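You operate a simulated robot arm through the tools that you are given. There is no shell and no other tool. Be economical: measure what you need, move in short steps, check, and stop when the job is done.

Carry out the task below with a simulated two-armed robot. There is one attempt and no reset: what you move stays moved.

JOB
Take the cap off the yellow pot and lay it down on the steel table.
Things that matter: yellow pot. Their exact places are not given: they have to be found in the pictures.

It is judged by the outcome, as a careful person would: the job done as asked, and still so three seconds after it is handed in. It fails if anything else is knocked over, pushed out of place, dropped, spilled or broken. Lids that push on must go on centred and level and be pressed home; caps that screw on are set level and turned clockwise until they are tight.

ROBOT AND FRAMES
Two 7-joint arms with two-finger parallel grippers on one trunk, on a base that drives. Base frame: it is fixed to the floor where the robot stands at the start and does not move with it; the origin is under the middle of the robot, x ahead of it, y to its left, z up; the surface under the hand at the start is at about z = 0.8. Units: m, rad, N and s.
The left shoulder is at the start at [0.091, 0.174, 1.133], the right one opposite. With the tool pointing down near the work surface each hand reaches from about 0.28 to 0.72 m from the robot's upright axis, wherever it stands, measured 20 degrees to its own side. Payload 3.6 kg a hand.
The tool frame of a hand sits at the grasp point between the pads (the TCP): z along the fingers, y along the line on which they close. The tips reach 0.03 m beyond it. The gripper opens to 0.11 m. The fingers are 0.02 m wide and 0.01 m thick; the gripper's body (0.048 by 0.112 m) begins 0.055 m behind the TCP.
Orientation is told as [roll, pitch, yaw] about the base's x, y, z axes, in that order, counted from this pose: with the fingers straight down and closing along the base's y, the tool's x points along the base's -x, its y along +y and its z along -z.

CONTROLS
- The arms move only by the tool step_arm. It takes "left_deltas", "right_deltas" or both (then of equal length, played together; a hand with none holds still); each is a list of rows, each a list of 6 numbers: the shift along the base's x, y, z in units of 30 mm (1.0 is 30 mm), then the turn, a rotation vector about the base's x, y, z in units of 5 degrees (1.0 is 5 degrees). In form: [[tx, ty, tz, rx, ry, rz], ...]. A call has 1 to 10 rows; each row shifts and turns the commanded pose from where the row before left it. "left_claw" and "right_claw" are, for a hand that has rows, the gripper command, from -1 (shut) to 1 (fully open), values between in proportion, set as the call begins (left out, the last holds). A call with a number of a shift or a turn outside -1 to 1 is refused whole. Each row takes 0.2 s and may step no farther than 0.05 m and 0.15 rad from the row before; otherwise, or with a gripper value out of range, the whole call is refused. A pose out of reach is approached as far as the arm can. The call stops where the force on the tool passes 40 N (or 10 N more than at its start, if that is more) or the arm is blocked; 0.2 s more then pass. The fingers move at their own pace (about 0.153 m/s each) and stop on an object; they squeeze with about 32 N. The grip force told is the motor's: it shows also when the fingers shut on nothing. Time passes only in rows, and 0.2 s behind the last, so rows that do not move let the fingers close. It gives the time, the measured TCP pose, the force on the tool (base axes), the opening and the grip force at its end, in the units of the frame above (readings bear some noise), with the torque about the TCP (base axes, N m) and any sound that the robot's microphone picked up.
- Cameras (640 x 400 px; columns grow to the right, rows downward): "scene" is now at [0.1805, -0.0074, 1.2863]; the picture's right is [-0.10, -1.00, 0.00], its down [-0.75, 0.07, -0.65] and it looks along [0.65, -0.06, -0.76] (base axes); focal length 214 px, centre (320, 200). "left" rides on the left gripper at [0.072, -0.017, -0.103] in its tool frame; the picture's right is [0.23, 0.97, 0.00], its down [-0.76, 0.18, -0.62] and it looks along [-0.61, 0.14, 0.78] (tool axes); focal length 222 px, centre (320, 200). "right" rides on the right gripper at [0.073, 0.017, -0.103] in its tool frame; the picture's right is [-0.23, 0.97, 0.00], its down [-0.76, -0.18, -0.62] and it looks along [-0.61, -0.14, 0.78] (tool axes); focal length 222 px, centre (320, 200).
- camera(camera): a new picture of that camera. No time passes.
- move_column(by): slides the trunk up (or, below 0, down) by that many m; the arms and the scene camera ride with it, the base frame stays. It gives what a move gives, with no picture.
- steer(legs): drives the robot by 1 to 6 legs, each [ahead, left, turn to the left] in m, m and rad, along the robot's own axes; the way and the turn of a leg run together, so that a leg with both is an arc; at most 1.5 m and 3.142 rad a leg. The arms and the cameras ride along, it lands a little off, and it stops where it bumps. It gives what a move gives.
- aim_head(pan, tilt): turns the head with the scene camera to pan (to the left, within 1.501 rad either way) and tilt (down, from -0.506 to 1.204), counted from straight ahead of the robot. It gives what a move gives.
- locate(camera, pixels): for up to 12 pixels [column, row] of the newest picture of that camera ("zoom" is the newest enlarged one), the place [x, y, z] in the base frame of the surface seen there, good to about 0.003 m. No time passes.
- close_up(camera, box): a new picture of the part [left, top, right, bottom] of that camera's present view, enlarged. No time passes.
- hand_in(): hands the job in; it is judged then, once.

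Keep the steps short. Do not move on a guess: measure, check each grasp and each placing, and mend mistakes. In all there are 80 turns and 62 pictures (those below and enlarged ones count). Leave the grippers open and the arms clear of the work at the hand-in unless told otherwise, and finish with a single line.

The tools are called after ">>>" by a JSON object that holds its "name" and its "arguments". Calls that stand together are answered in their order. step_arm: Moves the arms, as the interface text tells. Its arguments: {"type":"object","properties":{"left_deltas":{"type":"array","items":{"type":"array","items":{"type":"number"}}},"left_claw":{"type":"number"},"right_deltas":{"type":"array","items":{"type":"array","items":{"type":"number"}}},"right_claw":{"type":"number"}},"required":[]} The other tools are called the same way: move_column (by) slides the trunk up or down; steer (legs) drives the base; aim_head (pan, tilt) turns the head that bears the scene camera; camera (camera) takes a picture; locate (camera, pixels) gives the place of the surface under pixels of a picture; close_up (camera, box) takes an enlarged picture of a part of a camera's view; hand_in () hands the job in.

At the start:

```text
time: 0.0
left_ee_pos: [0.3953, 0.1173, 1.063]
left_orientation: [0.0, -0.001, 0.001]
left_force: [-0.8, 0.2, 0.2]
left_moment: [0.01, 0.04, -0.05]
left_opening: 0.11
left_gripper_force: 0.1
right_ee_pos: [0.3386, -0.234, 1.0943]
right_orientation: [0.0, 0.002, -0.001]
right_force: [0.1, -0.1, -0.1]
right_moment: [0.01, -0.04, 0.03]
right_opening: 0.1101
right_gripper_force: 0.1
trunk travel left (down, up): [-0.25, 0.513]
robot x, y, heading: [0.0002, 0.0009, -0.002]
head pan, tilt: [-0.096, 0.86]
```

scene: 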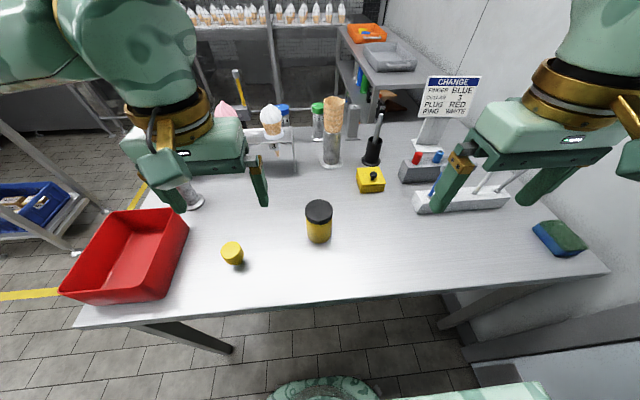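
right: 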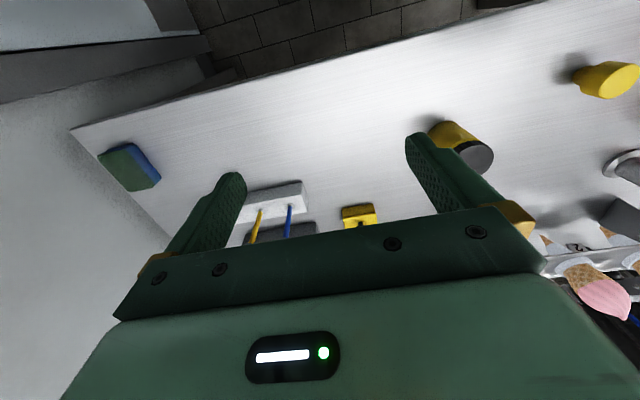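
left: 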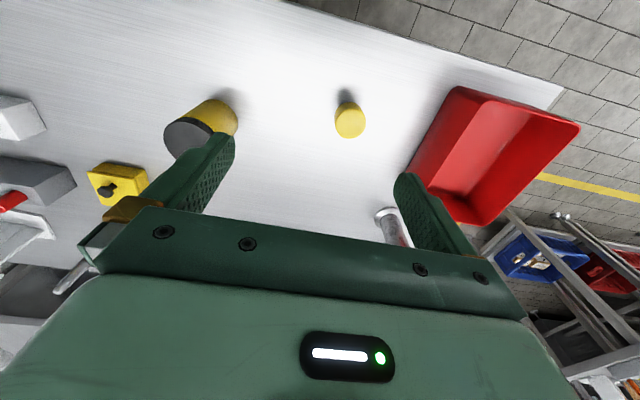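

The yellow pot with a dark cap is at about (319,220) in the scene picture. I take an enlarged view to see the cap's kind and measure it.

>>> {"name": "close_up", "arguments": {"camera": "scene", "box": [270, 180, 370, 260]}}

>>> {"name": "locate", "arguments": {"camera": "scene", "pixels": [[319, 211], [319, 201], [307, 211], [332, 211], [319, 221], [319, 225], [319, 240], [319, 250], [232, 250], [280, 210], [370, 180]]}}

```text
5.00 times, centred on (320, 220) of scene
```

zoom: 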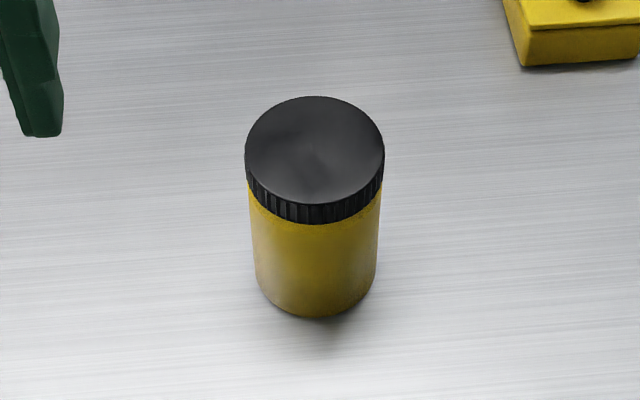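

```text
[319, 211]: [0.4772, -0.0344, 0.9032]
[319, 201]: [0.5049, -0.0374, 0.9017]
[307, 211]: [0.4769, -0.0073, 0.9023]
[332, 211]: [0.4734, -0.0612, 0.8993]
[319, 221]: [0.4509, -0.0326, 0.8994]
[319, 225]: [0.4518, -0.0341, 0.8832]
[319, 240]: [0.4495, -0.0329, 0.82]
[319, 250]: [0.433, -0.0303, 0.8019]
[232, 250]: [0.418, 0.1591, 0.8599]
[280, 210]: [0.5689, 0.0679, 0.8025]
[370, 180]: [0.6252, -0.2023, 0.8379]
```

The pot has a ribbed screw cap: centre about (0.478, -0.034), diameter 0.056, cap z 0.884–0.902. My plan is to hold the body with the right hand from the right side and unscrew with the left from above. First I check which obstacles are on the right.

>>> {"name": "locate", "arguments": {"camera": "scene", "pixels": [[558, 240], [540, 225], [418, 208], [508, 205], [400, 180], [480, 190], [500, 188], [370, 190], [185, 200], [440, 240], [240, 262], [222, 250]]}}

>>> {"name": "step_arm", "arguments": {"right_deltas": [[0, 0, 0, 0, 0, -1], [0, 0, 0, 0, 0, -1], [0, 0, 0, 0, 0, -1], [0, 0, 0, 0, 0, -1], [0, 0, 0, 0, 0, -1], [0, 0, 0, 0, 0, -1], [0, 0, 0, 0, 0, -1], [0, 0, 0, 0, 0, -1], [0, 0, 0, 0, 0, -1]]}}

```text
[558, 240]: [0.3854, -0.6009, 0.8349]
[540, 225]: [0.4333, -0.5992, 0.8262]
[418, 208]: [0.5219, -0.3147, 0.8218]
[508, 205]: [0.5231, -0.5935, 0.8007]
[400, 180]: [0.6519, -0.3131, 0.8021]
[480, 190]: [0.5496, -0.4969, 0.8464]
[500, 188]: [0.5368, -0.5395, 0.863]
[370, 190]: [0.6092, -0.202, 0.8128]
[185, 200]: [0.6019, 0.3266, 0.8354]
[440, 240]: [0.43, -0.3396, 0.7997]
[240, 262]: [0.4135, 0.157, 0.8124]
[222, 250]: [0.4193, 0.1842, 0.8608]
```

```text
time: 2.0
left_ee_pos: [0.3943, 0.1167, 1.0621]
left_orientation: [0.0, 0.0, -0.001]
left_force: [0.2, 0.1, 0.5]
left_moment: [-0.01, -0.03, -0.02]
left_opening: 0.1099
left_gripper_force: 0.0
right_ee_pos: [0.3376, -0.2338, 1.094]
right_orientation: [0.001, 0.001, -0.787]
right_force: [1.0, 0.0, 0.1]
right_moment: [-0.01, -0.03, -0.01]
right_opening: 0.1103
right_gripper_force: 0.1
trunk travel left (down, up): [-0.25, 0.513]
robot x, y, heading: [0.0039, 0.0003, -0.001]
head pan, tilt: [-0.096, 0.86]
```

The way is clear if the right hand comes in from front-right. I keep yawing the right hand to -120°, high up.

>>> {"name": "step_arm", "arguments": {"right_deltas": [[0, 0, 0, 0, 0, -1], [0, 0, 0, 0, 0, -1], [0, 0, 0, 0, 0, -1], [0, 0, 0, 0, 0, -1], [0, 0, 0, 0, 0, -1], [0, 0, 0, 0, 0, -1], [0, 0, 0, 0, 0, -1], [0, 0, 0, 0, 0, -1], [0, 0, 0, 0, 0, -1], [0, 0, 0, 0, 0, -1]]}}

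>>> {"name": "step_arm", "arguments": {"right_deltas": [[0, 0, 0, 0, 0, -1], [0, 0, 0, 0, 0, -1], [0, 0, 0, 0, 0, -1], [0, 0, 0, 0, 0, -1], [0, 0, 0, 0, 0, -1]]}}

```text
time: 4.2
left_ee_pos: [0.3952, 0.1166, 1.0619]
left_orientation: [0.0, 0.0, -0.001]
left_force: [-0.3, 0.7, 0.0]
left_moment: [0.02, 0.0, -0.01]
left_opening: 0.1098
left_gripper_force: 0.2
right_ee_pos: [0.3382, -0.2333, 1.0939]
right_orientation: [0.001, -0.001, -1.661]
right_force: [-0.4, -0.4, 0.4]
right_moment: [0.0, 0.03, -0.03]
right_opening: 0.11
right_gripper_force: 0.0
trunk travel left (down, up): [-0.25, 0.513]
robot x, y, heading: [0.0008, 0.001, 0.004]
head pan, tilt: [-0.096, 0.86]
```

```text
time: 5.4
left_ee_pos: [0.3956, 0.1161, 1.0635]
left_orientation: [0.0, 0.0, -0.001]
left_force: [-0.7, 0.2, 0.6]
left_moment: [0.03, -0.02, 0.05]
left_opening: 0.1103
left_gripper_force: 0.1
right_ee_pos: [0.3386, -0.2341, 1.0929]
right_orientation: [0.0, 0.0, -2.097]
right_force: [0.0, 0.0, 0.2]
right_moment: [0.02, 0.0, -0.05]
right_opening: 0.1104
right_gripper_force: 0.1
trunk travel left (down, up): [-0.25, 0.513]
robot x, y, heading: [0.0003, -0.0016, 0.002]
head pan, tilt: [-0.096, 0.86]
```

The yaw worked. Next I tilt the fingers towards horizontal, heading (0.5, 0.866).

>>> {"name": "step_arm", "arguments": {"right_deltas": [[0, 0, 0, 0.866, -0.5, 0], [0, 0, 0, 0.866, -0.5, 0], [0, 0, 0, 0.866, -0.5, 0], [0, 0, 0, 0.866, -0.5, 0], [0, 0, 0, 0.866, -0.5, 0], [0, 0, 0, 0.866, -0.5, 0], [0, 0, 0, 0.866, -0.5, 0]]}}

>>> {"name": "step_arm", "arguments": {"right_deltas": [[0, 0, 0, 0.866, -0.5, 0], [0, 0, 0, 0.866, -0.5, 0], [0, 0, 0, 0.866, -0.5, 0], [0, 0, 0, 0.866, -0.5, 0], [0, 0, 0, 0.866, -0.5, 0], [0, 0, 0, 0.866, -0.5, 0], [0, 0, 0, 0.866, -0.5, 0]]}}

>>> {"name": "camera", "arguments": {"camera": "scene"}}

```text
time: 7.0
left_ee_pos: [0.3949, 0.1169, 1.0624]
left_orientation: [-0.001, 0.0, 0.0]
left_force: [0.2, -0.4, 0.2]
left_moment: [-0.01, -0.01, -0.02]
left_opening: 0.1102
left_gripper_force: 0.0
right_ee_pos: [0.3389, -0.234, 1.0945]
right_orientation: [-0.001, 0.614, -2.095]
right_force: [0.7, -0.4, 0.0]
right_moment: [0.03, 0.01, -0.02]
right_opening: 0.1101
right_gripper_force: 0.1
trunk travel left (down, up): [-0.25, 0.513]
robot x, y, heading: [-0.0005, -0.0009, 0.002]
head pan, tilt: [-0.096, 0.86]
```

```text
time: 8.6
left_ee_pos: [0.3943, 0.1167, 1.0624]
left_orientation: [0.0, 0.0, 0.002]
left_force: [-0.1, -0.4, 0.3]
left_moment: [0.02, 0.0, 0.01]
left_opening: 0.1098
left_gripper_force: 0.1
right_ee_pos: [0.358, -0.2485, 1.1033]
right_orientation: [-0.001, 1.222, -2.092]
right_force: [0.1, -0.2, -0.5]
right_moment: [0.02, 0.02, 0.02]
right_opening: 0.1097
right_gripper_force: 0.1
right hand out of reach, approached as far as the arm can: row 1, 2, 3, 4, 6
trunk travel left (down, up): [-0.25, 0.513]
robot x, y, heading: [0.0009, 0.0026, 0.003]
head pan, tilt: [-0.096, 0.86]
```

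```text
57 pictures are left
```

scene: 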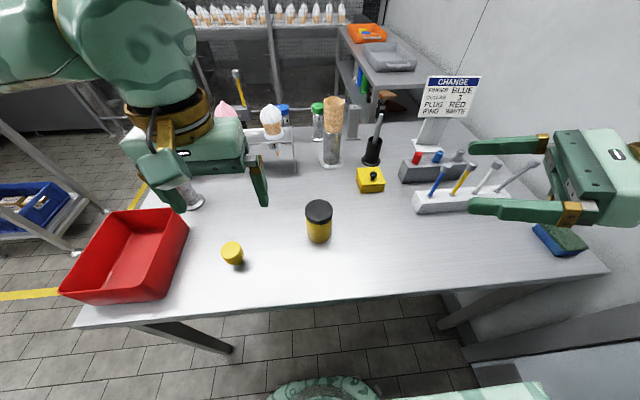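

The orientation is reached (fingers 20° below horizontal). Now I lower the hand in free space, well away from the pot.

>>> {"name": "step_arm", "arguments": {"right_deltas": [[0.1, 0.1, -0.9, 0, 0, 0], [0.1, 0.1, -0.9, 0, 0, 0], [0.1, 0.1, -0.9, 0, 0, 0], [0.1, 0.1, -0.9, 0, 0, 0], [0.1, 0.1, -0.9, 0, 0, 0], [0.1, 0.1, -0.9, 0, 0, 0]]}}

>>> {"name": "camera", "arguments": {"camera": "scene"}}

```text
time: 10.0
left_ee_pos: [0.3957, 0.1175, 1.0621]
left_orientation: [0.001, 0.002, 0.002]
left_force: [-0.5, 0.3, 0.4]
left_moment: [0.02, 0.01, 0.01]
left_opening: 0.1099
left_gripper_force: 0.1
right_ee_pos: [0.3725, -0.2289, 0.9385]
right_orientation: [0.002, 1.222, -2.092]
right_force: [-0.1, 0.0, 0.1]
right_moment: [0.02, 0.0, 0.0]
right_opening: 0.1105
right_gripper_force: 0.0
trunk travel left (down, up): [-0.25, 0.513]
robot x, y, heading: [-0.0015, -0.0016, 0.0]
head pan, tilt: [-0.096, 0.86]
```

```text
56 pictures are left
```

scene: 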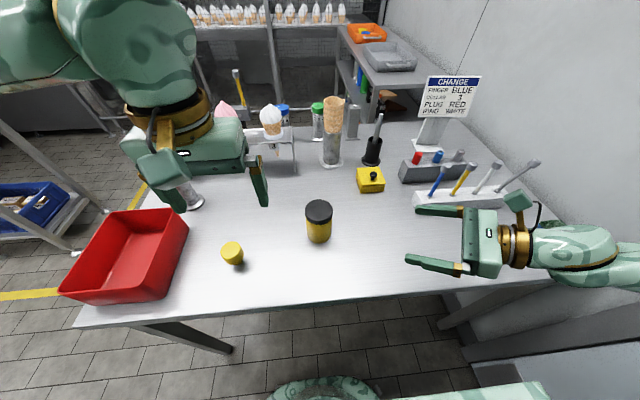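

I move to the pre-approach point behind the pot, at about (0.413, -0.147, 0.90).

>>> {"name": "step_arm", "arguments": {"right_deltas": [[0.34, 0.68, -0.32, 0, 0, 0], [0.34, 0.68, -0.32, 0, 0, 0], [0.34, 0.68, -0.32, 0, 0, 0], [0.34, 0.68, -0.32, 0, 0, 0]]}}

>>> {"name": "camera", "arguments": {"camera": "scene"}}

>>> {"name": "camera", "arguments": {"camera": "right"}}

>>> {"name": "locate", "arguments": {"camera": "scene", "pixels": [[520, 250], [560, 255], [600, 265], [580, 240], [440, 240], [480, 200]]}}

```text
time: 11.0
left_ee_pos: [0.3949, 0.1184, 1.062]
left_orientation: [-0.001, 0.002, 0.0]
left_force: [0.0, -0.5, -0.3]
left_moment: [0.01, -0.01, 0.02]
left_opening: 0.11
left_gripper_force: 0.1
right_ee_pos: [0.4154, -0.1463, 0.9023]
right_orientation: [0.0, 1.222, -2.093]
right_force: [0.2, 0.3, 1.7]
right_moment: [-0.03, 0.01, 0.0]
right_opening: 0.1103
right_gripper_force: 0.0
trunk travel left (down, up): [-0.25, 0.513]
robot x, y, heading: [0.0014, 0.0004, 0.004]
head pan, tilt: [-0.096, 0.86]
```

```text
55 pictures are left
```

scene: 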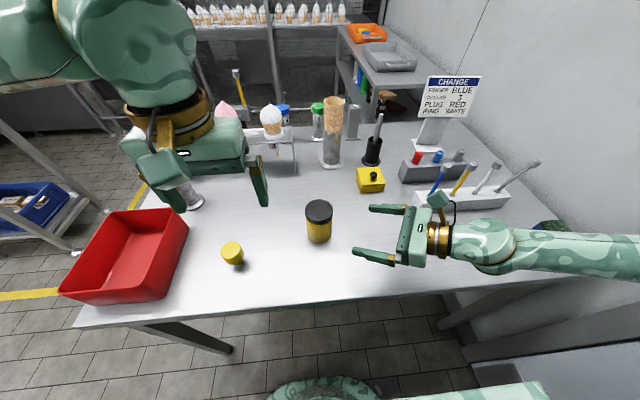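

```text
54 pictures are left
```

right: 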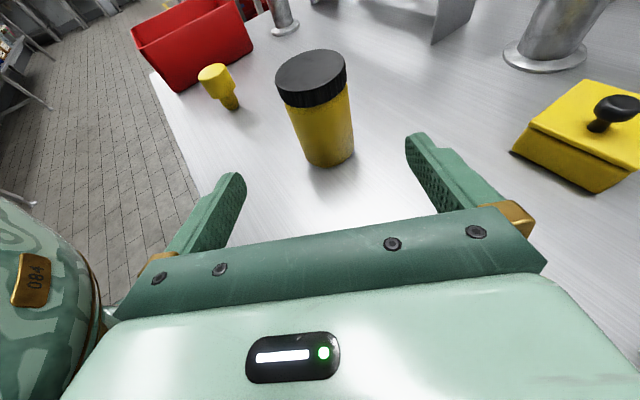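

```text
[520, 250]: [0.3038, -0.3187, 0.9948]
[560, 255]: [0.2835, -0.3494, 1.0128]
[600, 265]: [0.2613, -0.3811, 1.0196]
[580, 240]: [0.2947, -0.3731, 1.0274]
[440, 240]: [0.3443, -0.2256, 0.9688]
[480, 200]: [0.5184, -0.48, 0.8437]
```

The pot sits between the fingers' line. I lower to z≈0.848 and then advance along the finger heading with the claw open.

>>> {"name": "step_arm", "arguments": {"right_deltas": [[0, 0, -0.9, 0, 0, 0], [0, 0, -0.9, 0, 0, 0]]}}

>>> {"name": "step_arm", "arguments": {"right_deltas": [[0.32, 0.57, 0, 0, 0, 0], [0.32, 0.57, 0, 0, 0, 0], [0.32, 0.57, 0, 0, 0, 0], [0.32, 0.57, 0, 0, 0, 0]]}}

>>> {"name": "camera", "arguments": {"camera": "right"}}

>>> {"name": "camera", "arguments": {"camera": "scene"}}

```text
time: 11.6
left_ee_pos: [0.3953, 0.1158, 1.0628]
left_orientation: [-0.002, -0.001, 0.002]
left_force: [-0.2, -0.2, 0.5]
left_moment: [-0.04, -0.03, 0.01]
left_opening: 0.11
left_gripper_force: 0.1
right_ee_pos: [0.4177, -0.1479, 0.8466]
right_orientation: [-0.001, 1.223, -2.098]
right_force: [0.2, 0.1, 0.2]
right_moment: [0.02, -0.02, 0.02]
right_opening: 0.1099
right_gripper_force: 0.1
trunk travel left (down, up): [-0.25, 0.513]
robot x, y, heading: [-0.0009, 0.0003, 0.0]
head pan, tilt: [-0.096, 0.86]
```

```text
time: 12.6
left_ee_pos: [0.3946, 0.1171, 1.0612]
left_orientation: [-0.001, 0.002, 0.0]
left_force: [-0.2, 0.6, -0.6]
left_moment: [0.04, 0.03, 0.01]
left_opening: 0.1098
left_gripper_force: 0.0
right_ee_pos: [0.456, -0.0784, 0.8482]
right_orientation: [0.0, 1.222, -2.095]
right_force: [-0.4, 0.5, -1.3]
right_moment: [0.01, 0.0, 0.05]
right_opening: 0.11
right_gripper_force: 0.0
trunk travel left (down, up): [-0.25, 0.513]
robot x, y, heading: [-0.0006, -0.0013, -0.005]
head pan, tilt: [-0.096, 0.86]
```

```text
53 pictures are left
```

right: 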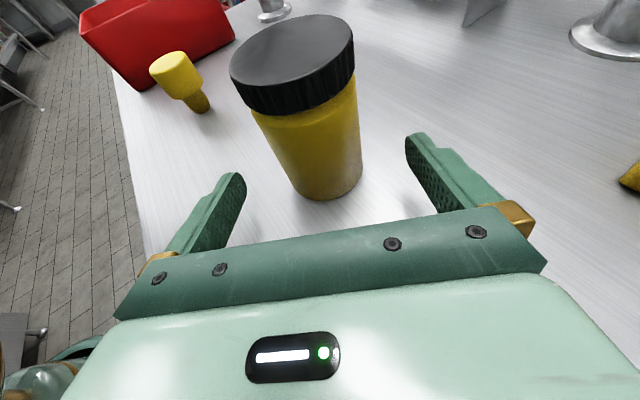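

```text
52 pictures are left
```

scene: 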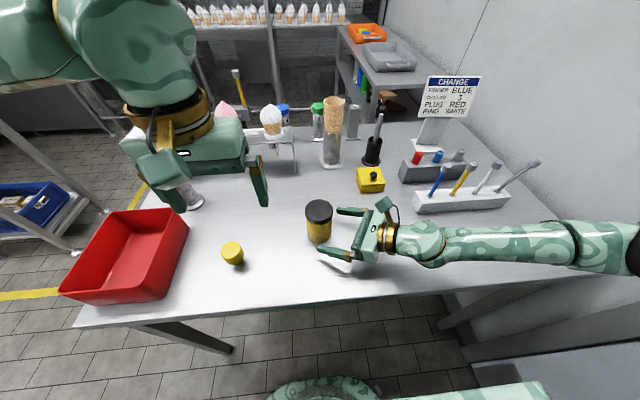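

The pot is centred within 3 mm. I advance 40 mm more and look again.

>>> {"name": "step_arm", "arguments": {"right_deltas": [[0.29, 0.61, 0, 0, 0, 0], [0.29, 0.61, 0, 0, 0, 0]]}}

>>> {"name": "camera", "arguments": {"camera": "right"}}

>>> {"name": "close_up", "arguments": {"camera": "scene", "box": [260, 170, 420, 270]}}

```text
time: 13.2
left_ee_pos: [0.3949, 0.1166, 1.0632]
left_orientation: [-0.001, -0.001, 0.0]
left_force: [-0.2, 0.1, -0.2]
left_moment: [-0.01, 0.04, -0.01]
left_opening: 0.1099
left_gripper_force: 0.1
right_ee_pos: [0.4731, -0.0428, 0.8481]
right_orientation: [-0.001, 1.222, -2.093]
right_force: [0.2, 0.4, 0.2]
right_moment: [0.01, 0.02, -0.01]
right_opening: 0.1102
right_gripper_force: 0.1
trunk travel left (down, up): [-0.25, 0.513]
robot x, y, heading: [0.0003, 0.0023, 0.001]
head pan, tilt: [-0.096, 0.86]
```

```text
51 pictures are left
```

right: 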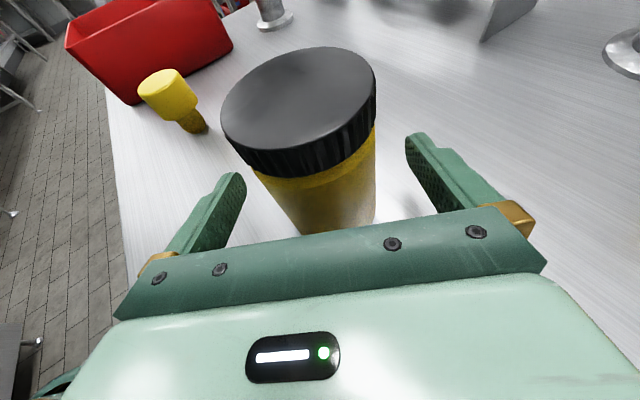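

```text
4.00 times, centred on (340, 220) of scene
```

zoom: 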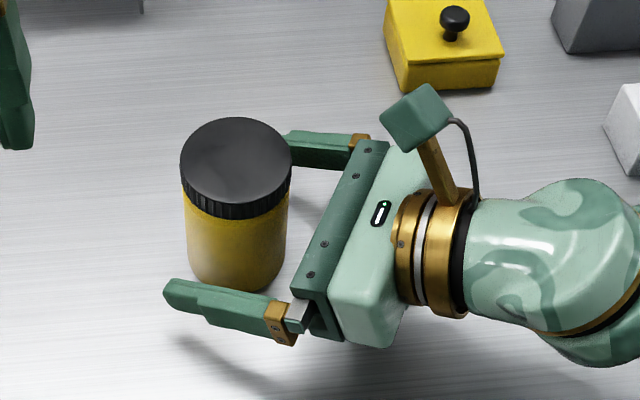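

Well placed around the body below the cap. I close the right claw.

>>> {"name": "step_arm", "arguments": {"right_deltas": [[0, 0, 0, 0, 0, 0], [0, 0, 0, 0, 0, 0], [0, 0, 0, 0, 0, 0], [0, 0, 0, 0, 0, 0]], "right_claw": -1}}

>>> {"name": "close_up", "arguments": {"camera": "scene", "box": [260, 170, 420, 270]}}

>>> {"name": "locate", "arguments": {"camera": "zoom", "pixels": [[237, 160], [184, 160], [289, 160], [237, 120], [237, 204], [426, 110], [426, 125], [400, 108]]}}

```text
time: 14.2
left_ee_pos: [0.3945, 0.1163, 1.0626]
left_orientation: [0.0, -0.001, 0.001]
left_force: [0.4, 0.3, 0.4]
left_moment: [0.0, -0.01, 0.0]
left_opening: 0.11
left_gripper_force: 0.1
right_ee_pos: [0.4735, -0.043, 0.8486]
right_orientation: [-0.003, 1.222, -2.096]
right_force: [0.4, 0.1, 0.9]
right_moment: [-0.03, -0.11, -0.03]
right_opening: 0.0572
right_gripper_force: 31.7
trunk travel left (down, up): [-0.25, 0.513]
robot x, y, heading: [0.0013, 0.0041, -0.006]
head pan, tilt: [-0.096, 0.86]
```

```text
4.00 times, centred on (340, 220) of scene
```

zoom: 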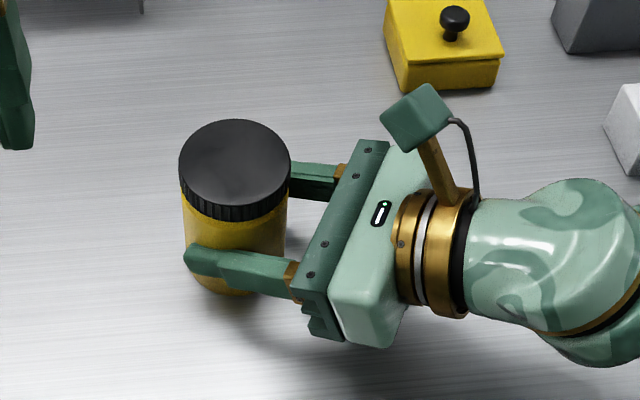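

```text
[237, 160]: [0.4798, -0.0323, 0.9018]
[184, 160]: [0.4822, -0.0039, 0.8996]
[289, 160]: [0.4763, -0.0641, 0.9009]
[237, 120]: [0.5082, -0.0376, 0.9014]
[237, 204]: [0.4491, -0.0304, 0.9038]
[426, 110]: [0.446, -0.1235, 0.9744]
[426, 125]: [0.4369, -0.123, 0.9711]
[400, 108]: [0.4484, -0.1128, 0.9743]
```

The body is gripped (opening 0.057, 32 N). The cap centre is now (0.479, -0.034), top 0.902. I bring the open left hand over it, staying high.

>>> {"name": "step_arm", "arguments": {"left_deltas": [[0.47, -0.84, 0, 0, 0, 0], [0.47, -0.84, 0, 0, 0, 0], [0.47, -0.84, 0, 0, 0, 0], [0.47, -0.84, 0, 0, 0, 0], [0.47, -0.84, 0, 0, 0, 0], [0.47, -0.84, 0, 0, 0, 0]], "left_claw": 0.5}}

>>> {"name": "step_arm", "arguments": {"left_deltas": [[0, 0, -0.8, 0, 0, 0], [0, 0, -0.8, 0, 0, 0], [0, 0, -0.8, 0, 0, 0]]}}

>>> {"name": "camera", "arguments": {"camera": "scene"}}

>>> {"name": "camera", "arguments": {"camera": "left"}}

```text
time: 15.6
left_ee_pos: [0.4806, -0.0329, 1.062]
left_orientation: [0.001, 0.0, 0.0]
left_force: [0.2, -0.4, 1.1]
left_moment: [0.0, -0.04, -0.03]
left_opening: 0.0824
left_gripper_force: 0.2
right_ee_pos: [0.4731, -0.044, 0.8471]
right_orientation: [-0.001, 1.221, -2.095]
right_force: [-1.2, -1.0, 2.1]
right_moment: [-0.14, -0.04, -0.03]
right_opening: 0.0569
right_gripper_force: 31.9
trunk travel left (down, up): [-0.25, 0.513]
robot x, y, heading: [-0.002, -0.0007, 0.004]
head pan, tilt: [-0.096, 0.86]
```

```text
time: 16.4
left_ee_pos: [0.4813, -0.0348, 0.9887]
left_orientation: [0.0, 0.0, 0.0]
left_force: [-0.2, -0.6, -0.3]
left_moment: [0.0, 0.03, -0.03]
left_opening: 0.0825
left_gripper_force: 0.1
right_ee_pos: [0.4728, -0.0432, 0.8483]
right_orientation: [0.002, 1.22, -2.095]
right_force: [0.1, -0.4, 1.8]
right_moment: [-0.05, -0.07, 0.01]
right_opening: 0.0573
right_gripper_force: 32.1
trunk travel left (down, up): [-0.25, 0.513]
robot x, y, heading: [-0.0001, -0.0012, 0.003]
head pan, tilt: [-0.096, 0.86]
```

```text
48 pictures are left
```

scene: 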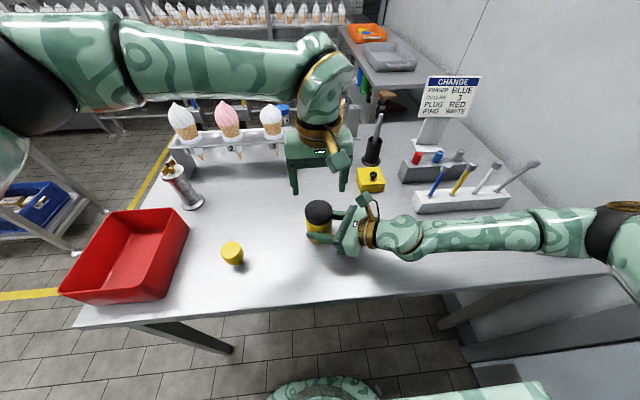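

```text
47 pictures are left
```

left: 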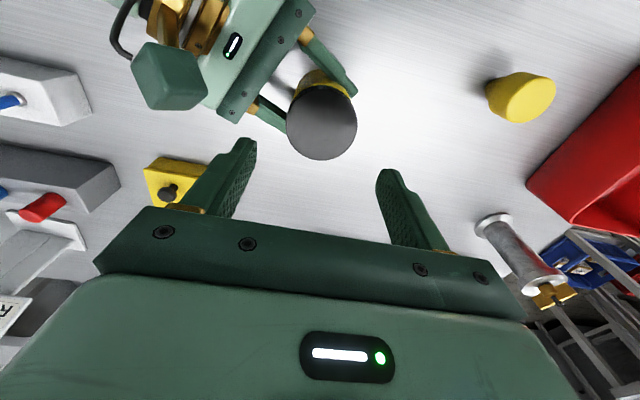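

The left hand is aligned over the cap. I wind it back 50° clockwise first, to have a longer unscrewing stroke.

>>> {"name": "step_arm", "arguments": {"left_deltas": [[0, 0, 0, 0, 0, -1], [0, 0, 0, 0, 0, -1], [0, 0, 0, 0, 0, -1], [0, 0, 0, 0, 0, -1], [0, 0, 0, 0, 0, -1], [0, 0, 0, 0, 0, -1], [0, 0, 0, 0, 0, -1], [0, 0, 0, 0, 0, -1], [0, 0, 0, 0, 0, -1], [0, 0, 0, 0, 0, -1]]}}

>>> {"name": "step_arm", "arguments": {"left_deltas": [[-0.06, 0.02, -0.8, 0, 0, 0], [0, 0, -0.8, 0, 0, 0], [0, 0, -0.8, 0, 0, 0]]}}

>>> {"name": "close_up", "arguments": {"camera": "scene", "box": [260, 130, 420, 230]}}

>>> {"name": "camera", "arguments": {"camera": "right"}}

```text
time: 18.6
left_ee_pos: [0.4797, -0.0337, 0.9904]
left_orientation: [-0.002, 0.001, -0.699]
left_force: [-0.1, -0.2, 0.6]
left_moment: [0.0, 0.02, 0.0]
left_opening: 0.0825
left_gripper_force: 0.1
left hand out of reach, approached as far as the arm can: row 9, 10
right_ee_pos: [0.472, -0.0438, 0.8491]
right_orientation: [0.0, 1.224, -2.095]
right_force: [0.5, -0.1, 2.0]
right_moment: [-0.04, -0.04, -0.06]
right_opening: 0.0572
right_gripper_force: 31.6
trunk travel left (down, up): [-0.25, 0.513]
robot x, y, heading: [0.0017, 0.004, -0.001]
head pan, tilt: [-0.096, 0.86]
```

```text
time: 19.4
left_ee_pos: [0.4768, -0.0332, 0.9185]
left_orientation: [0.0, 0.0, -0.698]
left_force: [-1.0, -0.3, 0.4]
left_moment: [-0.03, 0.01, 0.0]
left_opening: 0.0824
left_gripper_force: 0.1
right_ee_pos: [0.4718, -0.0433, 0.8475]
right_orientation: [0.001, 1.222, -2.093]
right_force: [-0.2, -0.6, 1.1]
right_moment: [-0.03, -0.07, 0.01]
right_opening: 0.057
right_gripper_force: 32.1
trunk travel left (down, up): [-0.25, 0.513]
robot x, y, heading: [-0.0042, 0.0021, -0.002]
head pan, tilt: [-0.096, 0.86]
```

```text
4.00 times, centred on (340, 180) of scene
```

zoom: 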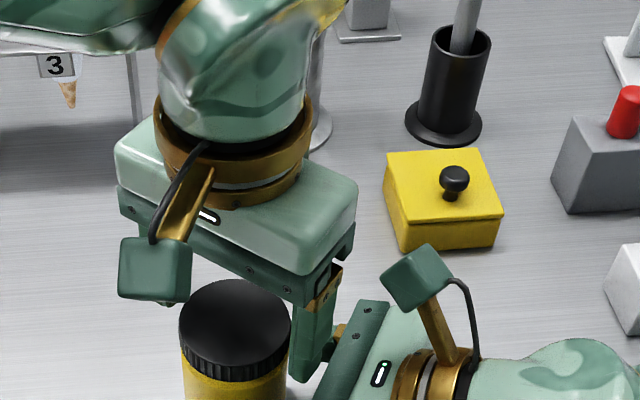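

```text
45 pictures are left
```

right: 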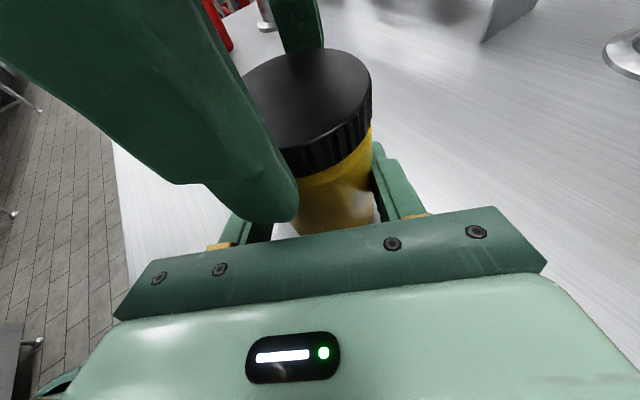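

The wrist stopped at -40°, which is fine. The fingers straddle the cap at z 0.918 with no contact. I lower 4 mm more and close the left claw on the cap.

>>> {"name": "step_arm", "arguments": {"left_deltas": [[0.04, 0, -0.13, 0, 0, 0]]}}

>>> {"name": "step_arm", "arguments": {"left_deltas": [[0, 0, 0, 0, 0, 0], [0, 0, 0, 0, 0, 0], [0, 0, 0, 0, 0, 0]], "left_claw": -1}}

>>> {"name": "camera", "arguments": {"camera": "right"}}

```text
time: 19.8
left_ee_pos: [0.4783, -0.0335, 0.9142]
left_orientation: [-0.001, -0.001, -0.698]
left_force: [-0.3, -1.0, -0.5]
left_moment: [-0.02, -0.03, -0.01]
left_opening: 0.0826
left_gripper_force: 0.1
right_ee_pos: [0.4731, -0.0439, 0.8479]
right_orientation: [0.0, 1.221, -2.093]
right_force: [-0.8, -0.7, 1.0]
right_moment: [0.03, -0.01, 0.04]
right_opening: 0.0571
right_gripper_force: 32.2
trunk travel left (down, up): [-0.25, 0.513]
robot x, y, heading: [-0.0009, -0.0002, 0.005]
head pan, tilt: [-0.096, 0.86]
```

```text
time: 20.6
left_ee_pos: [0.4791, -0.0346, 0.9144]
left_orientation: [-0.001, 0.0, -0.697]
left_force: [1.0, 0.8, 0.3]
left_moment: [0.0, -0.05, 0.02]
left_opening: 0.0605
left_gripper_force: 31.5
right_ee_pos: [0.4733, -0.0427, 0.848]
right_orientation: [0.001, 1.221, -2.093]
right_force: [-1.5, -0.8, 2.5]
right_moment: [-0.01, -0.08, -0.02]
right_opening: 0.057
right_gripper_force: 32.4
trunk travel left (down, up): [-0.25, 0.513]
robot x, y, heading: [0.0, -0.0025, -0.003]
head pan, tilt: [-0.096, 0.86]
```

```text
44 pictures are left
```

right: 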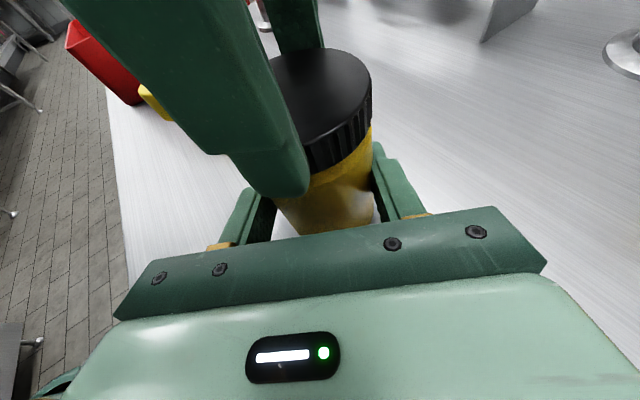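

The cap is gripped (opening 0.0605). I turn it anticlockwise a little and watch the torque.

>>> {"name": "step_arm", "arguments": {"left_deltas": [[0, 0, 0, 0, 0, 1], [0, 0, 0, 0, 0, 1], [0, 0, 0, 0, 0, 1], [0, 0, 0, 0, 0, 1]]}}

```text
time: 21.6
left_ee_pos: [0.4791, -0.0322, 0.9156]
left_orientation: [0.0, 0.002, -0.346]
left_force: [-0.5, 6.2, 4.9]
left_moment: [0.17, -0.02, -0.02]
left_opening: 0.0608
left_gripper_force: 32.0
right_ee_pos: [0.472, -0.0447, 0.8483]
right_orientation: [0.002, 1.222, -2.095]
right_force: [-1.3, -3.7, 0.5]
right_moment: [0.29, -0.07, 0.0]
right_opening: 0.0571
right_gripper_force: 31.8
trunk travel left (down, up): [-0.25, 0.513]
robot x, y, heading: [-0.0008, 0.0009, 0.001]
head pan, tilt: [-0.096, 0.86]
```

It turns with low torque, and a slight upward push (4.9 N) shows that the cap is rising. I continue with a tiny lift.

>>> {"name": "step_arm", "arguments": {"left_deltas": [[0, 0, 0.005, 0, 0, 1], [0, 0, 0.005, 0, 0, 1], [0, 0, 0.005, 0, 0, 1], [0, 0, 0.005, 0, 0, 1], [0, 0, 0.005, 0, 0, 1], [0, 0, 0.005, 0, 0, 1], [0, 0, 0.005, 0, 0, 1], [0, 0, 0.005, 0, 0, 1], [0, 0, 0.005, 0, 0, 1], [0, 0, 0.005, 0, 0, 1]]}}

>>> {"name": "close_up", "arguments": {"camera": "scene", "box": [260, 150, 420, 250]}}

>>> {"name": "camera", "arguments": {"camera": "right"}}

```text
time: 23.8
left_ee_pos: [0.4788, -0.0336, 0.9157]
left_orientation: [-0.001, 0.0, 0.529]
left_force: [-1.1, 11.8, 5.6]
left_moment: [0.38, 0.08, -0.05]
left_opening: 0.0605
left_gripper_force: 31.8
right_ee_pos: [0.4712, -0.044, 0.8484]
right_orientation: [0.003, 1.223, -2.09]
right_force: [1.3, -11.9, 0.3]
right_moment: [0.19, -0.07, -0.09]
right_opening: 0.0571
right_gripper_force: 31.5
trunk travel left (down, up): [-0.25, 0.513]
robot x, y, heading: [0.0016, 0.0009, -0.0]
head pan, tilt: [-0.096, 0.86]
```

```text
4.00 times, centred on (340, 200) of scene
```

zoom: 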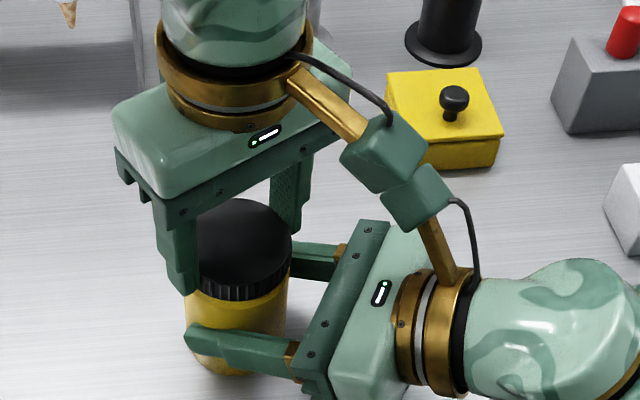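

```text
42 pictures are left
```

right: 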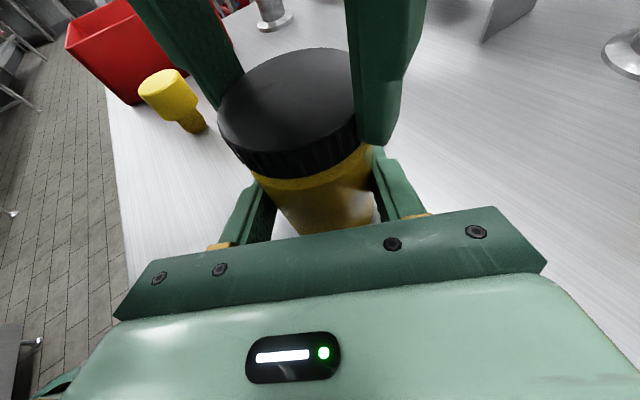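

The two wrist cameras look close, and a sideways force of 12 N appears. I measure the gap between them.

>>> {"name": "locate", "arguments": {"camera": "zoom", "pixels": [[385, 140], [360, 170], [380, 185], [415, 150], [420, 185], [390, 205], [440, 180], [420, 215]]}}

>>> {"name": "close_up", "arguments": {"camera": "scene", "box": [335, 170, 383, 200]}}

```text
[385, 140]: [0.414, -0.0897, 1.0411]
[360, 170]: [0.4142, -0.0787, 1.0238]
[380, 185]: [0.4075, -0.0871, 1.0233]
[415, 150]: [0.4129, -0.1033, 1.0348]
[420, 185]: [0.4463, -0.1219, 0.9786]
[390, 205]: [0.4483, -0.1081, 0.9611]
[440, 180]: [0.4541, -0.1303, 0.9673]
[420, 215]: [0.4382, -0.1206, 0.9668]
```

```text
13.33 times, centred on (359, 185) of scene
```

zoom: 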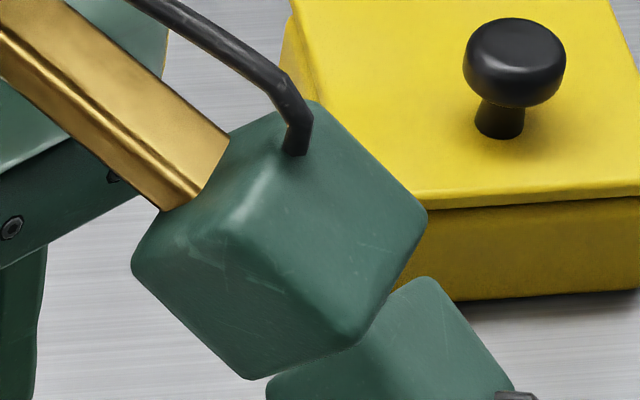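

The left camera block (z ≈1.02) is above the right one (≤0.979). The moment's sign says the side load acts at the fingertips, so it is a small off-axis error. I shift 1.5 mm to +y and check the load.

>>> {"name": "step_arm", "arguments": {"left_deltas": [[0, 0.05, 0.01, 0, 0, 0], [0, 0, 0, 0, 0, 0]]}}

```text
time: 24.4
left_ee_pos: [0.4792, -0.0315, 0.9153]
left_orientation: [0.001, 0.001, 0.524]
left_force: [-1.3, 1.5, 0.2]
left_moment: [0.17, 0.05, 0.0]
left_opening: 0.0606
left_gripper_force: 32.2
right_ee_pos: [0.4718, -0.043, 0.8486]
right_orientation: [-0.002, 1.222, -2.094]
right_force: [1.6, -3.0, 1.7]
right_moment: [-0.22, -0.03, -0.04]
right_opening: 0.0567
right_gripper_force: 32.2
trunk travel left (down, up): [-0.25, 0.513]
robot x, y, heading: [-0.0005, -0.0008, 0.002]
head pan, tilt: [-0.096, 0.86]
```

The side load is gone. I continue the stroke anticlockwise.

>>> {"name": "step_arm", "arguments": {"left_deltas": [[0, 0, 0.007, 0, 0, 1], [0, 0, 0.007, 0, 0, 1], [0, 0, 0.007, 0, 0, 1], [0, 0, 0.007, 0, 0, 1], [0, 0, 0.007, 0, 0, 1], [0, 0, 0.007, 0, 0, 1]]}}

>>> {"name": "step_arm", "arguments": {"left_deltas": [[0, 0, 0.007, 0, 0, 1], [0, 0, 0.007, 0, 0, 1], [0, 0, 0.007, 0, 0, 1], [0, 0, 0.007, 0, 0, 1], [0, 0, 0.007, 0, 0, 1], [0, 0, 0.007, 0, 0, 1]]}}

>>> {"name": "close_up", "arguments": {"camera": "scene", "box": [260, 150, 420, 250]}}

```text
time: 25.8
left_ee_pos: [0.4798, -0.0325, 0.9161]
left_orientation: [0.001, 0.002, 1.049]
left_force: [-2.9, -9.7, -4.7]
left_moment: [-0.23, 0.08, -0.02]
left_opening: 0.0608
left_gripper_force: 31.7
right_ee_pos: [0.4721, -0.0435, 0.8492]
right_orientation: [-0.002, 1.223, -2.096]
right_force: [2.1, 10.0, 2.7]
right_moment: [-0.37, 0.12, 0.01]
right_opening: 0.0572
right_gripper_force: 31.8
trunk travel left (down, up): [-0.25, 0.513]
robot x, y, heading: [-0.0013, -0.001, -0.002]
head pan, tilt: [-0.096, 0.86]
```

```text
time: 27.2
left_ee_pos: [0.4795, -0.0324, 0.917]
left_orientation: [0.001, 0.001, 1.573]
left_force: [-4.5, -13.6, -7.8]
left_moment: [-0.63, 0.1, 0.01]
left_opening: 0.0603
left_gripper_force: 32.3
right_ee_pos: [0.4733, -0.0435, 0.8484]
right_orientation: [0.001, 1.225, -2.093]
right_force: [3.8, 13.4, 6.1]
right_moment: [-0.2, 0.16, 0.05]
right_opening: 0.057
right_gripper_force: 32.0
trunk travel left (down, up): [-0.25, 0.513]
robot x, y, heading: [-0.0001, -0.0005, 0.0]
head pan, tilt: [-0.096, 0.86]
```

```text
4.00 times, centred on (340, 200) of scene
```

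zoom: 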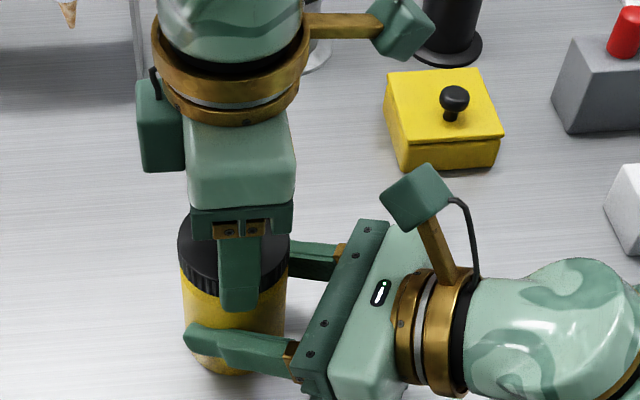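

The load is now toward -y and downward, so I ease by -1.3 mm in y and stop the lifting for now, then continue the turn.

>>> {"name": "step_arm", "arguments": {"left_deltas": [[-0.015, -0.045, -0.02, 0, 0, 0], [0, 0, 0, 0, 0, 1], [0, 0, 0, 0, 0, 1], [0, 0, 0, 0, 0, 1], [0, 0, 0, 0, 0, 1], [0, 0, 0, 0, 0, 1], [0, 0, 0, 0, 0, 1]]}}

>>> {"name": "step_arm", "arguments": {"left_deltas": [[0, 0, 0, 0, 0, 1], [0, 0, 0, 0, 0, 1], [0, 0, 0, 0, 0, 1], [0, 0, 0, 0, 0, 1], [0, 0, 0, 0, 0, 1], [0, 0, 0, 0, 0, 1]]}}

>>> {"name": "camera", "arguments": {"camera": "right"}}

```text
time: 28.8
left_ee_pos: [0.4795, -0.0326, 0.9171]
left_orientation: [0.001, -0.001, 2.098]
left_force: [4.5, 10.1, -0.8]
left_moment: [0.65, -0.19, 0.01]
left_opening: 0.0608
left_gripper_force: 31.3
right_ee_pos: [0.4729, -0.0441, 0.8469]
right_orientation: [0.003, 1.222, -2.093]
right_force: [-2.6, -8.8, 7.7]
right_moment: [0.37, -0.44, -0.11]
right_opening: 0.0569
right_gripper_force: 32.2
trunk travel left (down, up): [-0.25, 0.513]
robot x, y, heading: [-0.0007, -0.0027, 0.0]
head pan, tilt: [-0.096, 0.86]
```

```text
time: 30.2
left_ee_pos: [0.4781, -0.0339, 0.9172]
left_orientation: [0.0, -0.002, 2.622]
left_force: [-7.5, 3.9, -1.0]
left_moment: [0.16, 0.19, -0.04]
left_opening: 0.0604
left_gripper_force: 32.3
right_ee_pos: [0.4725, -0.045, 0.8479]
right_orientation: [0.001, 1.222, -2.097]
right_force: [6.0, -5.0, 2.1]
right_moment: [0.01, 0.25, -0.12]
right_opening: 0.0569
right_gripper_force: 32.3
trunk travel left (down, up): [-0.25, 0.513]
robot x, y, heading: [-0.0027, 0.0029, 0.001]
head pan, tilt: [-0.096, 0.86]
```

```text
39 pictures are left
```

right: 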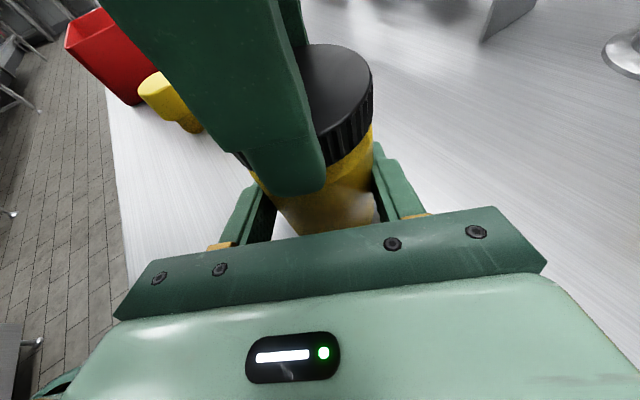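

About 190° have been turned and the cap has risen about 2–3 mm. The wrist still has reach, so I continue with a tiny lift.

>>> {"name": "step_arm", "arguments": {"left_deltas": [[-0.02, 0.01, 0.007, 0, 0, 1], [0, 0, 0.007, 0, 0, 1], [0, 0, 0.007, 0, 0, 1], [0, 0, 0.007, 0, 0, 1], [0, 0, 0.007, 0, 0, 1], [0, 0, 0.007, 0, 0, 1]]}}

>>> {"name": "step_arm", "arguments": {"left_deltas": [[0, 0, 0.007, 0, 0, 1], [0, 0, 0.007, 0, 0, 1], [0, 0, 0.007, 0, 0, 1], [0, 0, 0.007, 0, 0, 1], [0, 0, 0.007, 0, 0, 1], [0, 0, 0.007, 0, 0, 1]]}}

```text
time: 31.6
left_ee_pos: [0.4784, -0.0334, 0.9182]
left_orientation: [0.0, 0.0, -3.138]
left_force: [-4.4, -3.6, -1.8]
left_moment: [-0.01, 0.1, -0.01]
left_opening: 0.0606
left_gripper_force: 32.0
right_ee_pos: [0.4716, -0.0441, 0.8483]
right_orientation: [-0.003, 1.222, -2.097]
right_force: [4.6, 3.3, 1.0]
right_moment: [-0.1, 0.18, -0.03]
right_opening: 0.0567
right_gripper_force: 32.0
trunk travel left (down, up): [-0.25, 0.513]
robot x, y, heading: [0.0029, 0.0018, 0.002]
head pan, tilt: [-0.096, 0.86]
```

```text
time: 33.0
left_ee_pos: [0.4778, -0.0343, 0.9194]
left_orientation: [0.0, 0.0, -2.614]
left_force: [-0.2, 0.5, 0.1]
left_moment: [0.02, 0.02, 0.03]
left_opening: 0.0606
left_gripper_force: 32.0
right_ee_pos: [0.472, -0.0437, 0.8473]
right_orientation: [0.0, 1.223, -2.094]
right_force: [0.3, -0.3, 2.0]
right_moment: [-0.04, -0.1, -0.01]
right_opening: 0.0567
right_gripper_force: 32.3
trunk travel left (down, up): [-0.25, 0.513]
robot x, y, heading: [-0.0019, -0.0012, 0.0]
head pan, tilt: [-0.096, 0.86]
```

All loads have vanished after 250°, so the cap may be free. I test with a gentle 5 mm lift.

>>> {"name": "step_arm", "arguments": {"left_deltas": [[0, 0, 0.06, 0, 0, 0], [0, 0, 0.06, 0, 0, 0], [0, 0, 0.06, 0, 0, 0]]}}

>>> {"name": "camera", "arguments": {"camera": "right"}}

```text
time: 33.8
left_ee_pos: [0.4781, -0.0347, 0.9248]
left_orientation: [-0.001, 0.001, -2.618]
left_force: [0.3, -0.1, -0.1]
left_moment: [0.02, 0.01, -0.02]
left_opening: 0.0608
left_gripper_force: 31.6
right_ee_pos: [0.4716, -0.0445, 0.8484]
right_orientation: [-0.002, 1.222, -2.093]
right_force: [-0.2, -0.2, 2.2]
right_moment: [-0.02, -0.08, -0.01]
right_opening: 0.0567
right_gripper_force: 32.3
trunk travel left (down, up): [-0.25, 0.513]
robot x, y, heading: [-0.0015, 0.0029, 0.004]
head pan, tilt: [-0.096, 0.86]
```

```text
38 pictures are left
```

right: 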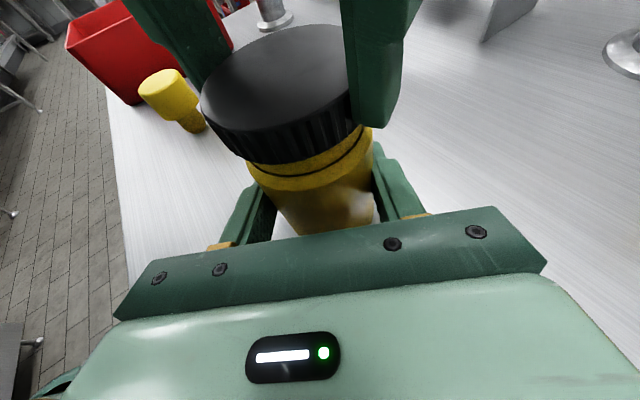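

The cap is free of the threads and the neck is visible. I lift it clear and measure the intended spot around (0.50, 0.09).

>>> {"name": "step_arm", "arguments": {"left_deltas": [[0, 0, 0.5, 0, 0, 0], [0, 0, 0.8, 0, 0, 0], [0, 0, 0.8, 0, 0, 0], [0, 0, 0.8, 0, 0, 0]]}}

>>> {"name": "camera", "arguments": {"camera": "scene"}}

>>> {"name": "locate", "arguments": {"camera": "scene", "pixels": [[270, 180], [265, 220], [280, 230], [250, 200], [280, 240], [290, 215], [190, 200], [232, 250], [245, 175], [293, 170]]}}

```text
time: 34.8
left_ee_pos: [0.4774, -0.0338, 1.0125]
left_orientation: [-0.003, -0.001, -2.617]
left_force: [-0.1, 0.8, -0.2]
left_moment: [0.01, 0.0, 0.02]
left_opening: 0.0607
left_gripper_force: 31.9
right_ee_pos: [0.4719, -0.0434, 0.8477]
right_orientation: [-0.002, 1.221, -2.094]
right_force: [-0.1, -0.9, 1.6]
right_moment: [-0.03, -0.04, -0.04]
right_opening: 0.0566
right_gripper_force: 32.0
trunk travel left (down, up): [-0.25, 0.513]
robot x, y, heading: [-0.0026, -0.0014, -0.003]
head pan, tilt: [-0.096, 0.86]
```

```text
37 pictures are left
```

scene: 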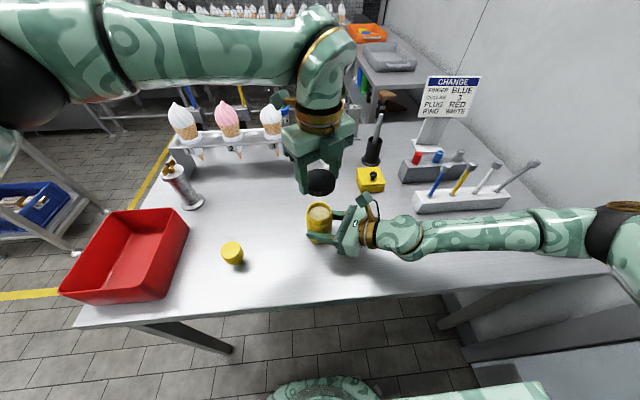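

```text
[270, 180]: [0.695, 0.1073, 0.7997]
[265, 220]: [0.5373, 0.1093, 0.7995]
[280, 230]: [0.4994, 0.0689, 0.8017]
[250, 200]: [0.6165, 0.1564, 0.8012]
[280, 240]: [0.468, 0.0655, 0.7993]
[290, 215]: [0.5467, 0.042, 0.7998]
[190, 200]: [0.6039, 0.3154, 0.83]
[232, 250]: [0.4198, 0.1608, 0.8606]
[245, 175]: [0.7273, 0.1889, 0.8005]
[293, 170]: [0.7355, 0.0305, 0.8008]
```

The cap is off and held, and the area at (0.51, 0.09) is bare table at z≈0.80. I move over it and lower most of the way.

>>> {"name": "step_arm", "arguments": {"left_deltas": [[0.2, 0.83, 0, 0, 0, 0], [0.2, 0.83, 0, 0, 0, 0], [0.2, 0.83, 0, 0, 0, 0], [0.2, 0.83, 0, 0, 0, 0], [0.2, 0.83, 0, 0, 0, 0]]}}

>>> {"name": "step_arm", "arguments": {"left_deltas": [[0, 0, -0.8, 0, 0, 0], [0, 0, -0.8, 0, 0, 0], [0, 0, -0.8, 0, 0, 0], [0, 0, -0.8, 0, 0, 0], [0, 0, -0.8, 0, 0, 0], [0, 0, -0.8, 0, 0, 0], [0, 0, -0.6, 0, 0, 0]]}}

>>> {"name": "camera", "arguments": {"camera": "scene"}}

>>> {"name": "camera", "arguments": {"camera": "left"}}

```text
time: 36.0
left_ee_pos: [0.508, 0.0936, 1.0118]
left_orientation: [0.0, -0.001, -2.617]
left_force: [0.5, -0.4, -0.1]
left_moment: [0.04, 0.01, -0.01]
left_opening: 0.0606
left_gripper_force: 31.7
right_ee_pos: [0.4719, -0.0431, 0.8481]
right_orientation: [0.001, 1.221, -2.094]
right_force: [1.0, 1.9, 0.5]
right_moment: [0.09, -0.11, 0.04]
right_opening: 0.0566
right_gripper_force: 31.9
trunk travel left (down, up): [-0.25, 0.513]
robot x, y, heading: [-0.0019, 0.0042, -0.0]
head pan, tilt: [-0.096, 0.86]
```

```text
time: 37.6
left_ee_pos: [0.5072, 0.0907, 0.8497]
left_orientation: [0.001, 0.001, -2.616]
left_force: [0.2, -0.2, -0.2]
left_moment: [-0.03, 0.02, -0.05]
left_opening: 0.0603
left_gripper_force: 31.9
right_ee_pos: [0.4733, -0.0444, 0.8478]
right_orientation: [0.001, 1.221, -2.094]
right_force: [0.5, -0.1, 0.0]
right_moment: [0.0, -0.06, 0.01]
right_opening: 0.0568
right_gripper_force: 32.6
trunk travel left (down, up): [-0.25, 0.513]
robot x, y, heading: [-0.0015, -0.0015, -0.0]
head pan, tilt: [-0.096, 0.86]
```

```text
36 pictures are left
```

scene: 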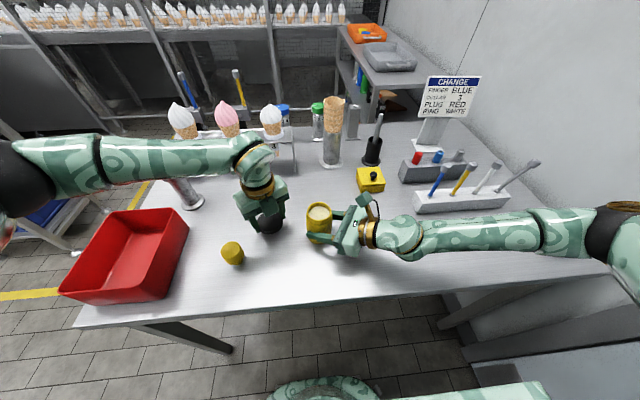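

```text
35 pictures are left
```

left: 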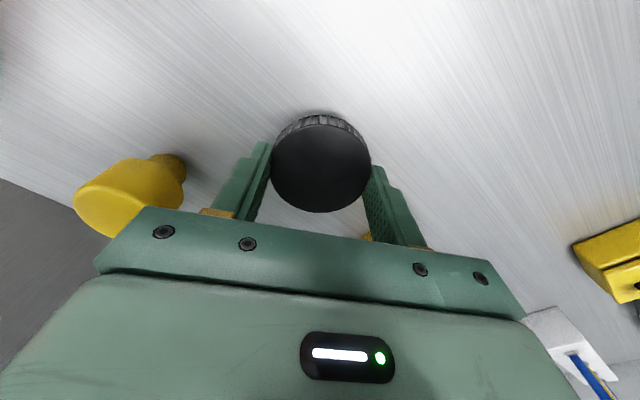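

About 18 mm remain. I lower slowly: 15 mm, then millimetre steps watching the force.

>>> {"name": "step_arm", "arguments": {"left_deltas": [[0, 0, -0.25, 0, 0, 0], [0, 0, -0.2, 0, 0, 0], [0, 0, -0.05, 0, 0, 0]]}}

>>> {"name": "step_arm", "arguments": {"left_deltas": [[0, 0, -0.04, 0, 0, 0], [0, 0, -0.03, 0, 0, 0]]}}

```text
time: 38.4
left_ee_pos: [0.5084, 0.0906, 0.8347]
left_orientation: [-0.001, 0.0, -2.618]
left_force: [-0.1, -0.2, -0.1]
left_moment: [0.03, 0.0, -0.05]
left_opening: 0.0605
left_gripper_force: 32.0
right_ee_pos: [0.4717, -0.0435, 0.8472]
right_orientation: [0.001, 1.222, -2.095]
right_force: [-0.4, 0.2, 0.1]
right_moment: [0.0, -0.08, -0.04]
right_opening: 0.0566
right_gripper_force: 32.1
trunk travel left (down, up): [-0.25, 0.513]
robot x, y, heading: [0.0013, 0.0011, -0.001]
head pan, tilt: [-0.096, 0.86]
```

```text
time: 39.0
left_ee_pos: [0.5086, 0.0908, 0.8316]
left_orientation: [-0.001, -0.002, -2.618]
left_force: [0.2, -0.6, -0.3]
left_moment: [0.01, -0.01, -0.02]
left_opening: 0.0607
left_gripper_force: 31.9
right_ee_pos: [0.4725, -0.0436, 0.8473]
right_orientation: [0.0, 1.222, -2.094]
right_force: [0.2, -0.9, 0.6]
right_moment: [0.0, -0.06, 0.01]
right_opening: 0.0564
right_gripper_force: 32.0
trunk travel left (down, up): [-0.25, 0.513]
robot x, y, heading: [0.003, -0.0009, 0.0]
head pan, tilt: [-0.096, 0.86]
```

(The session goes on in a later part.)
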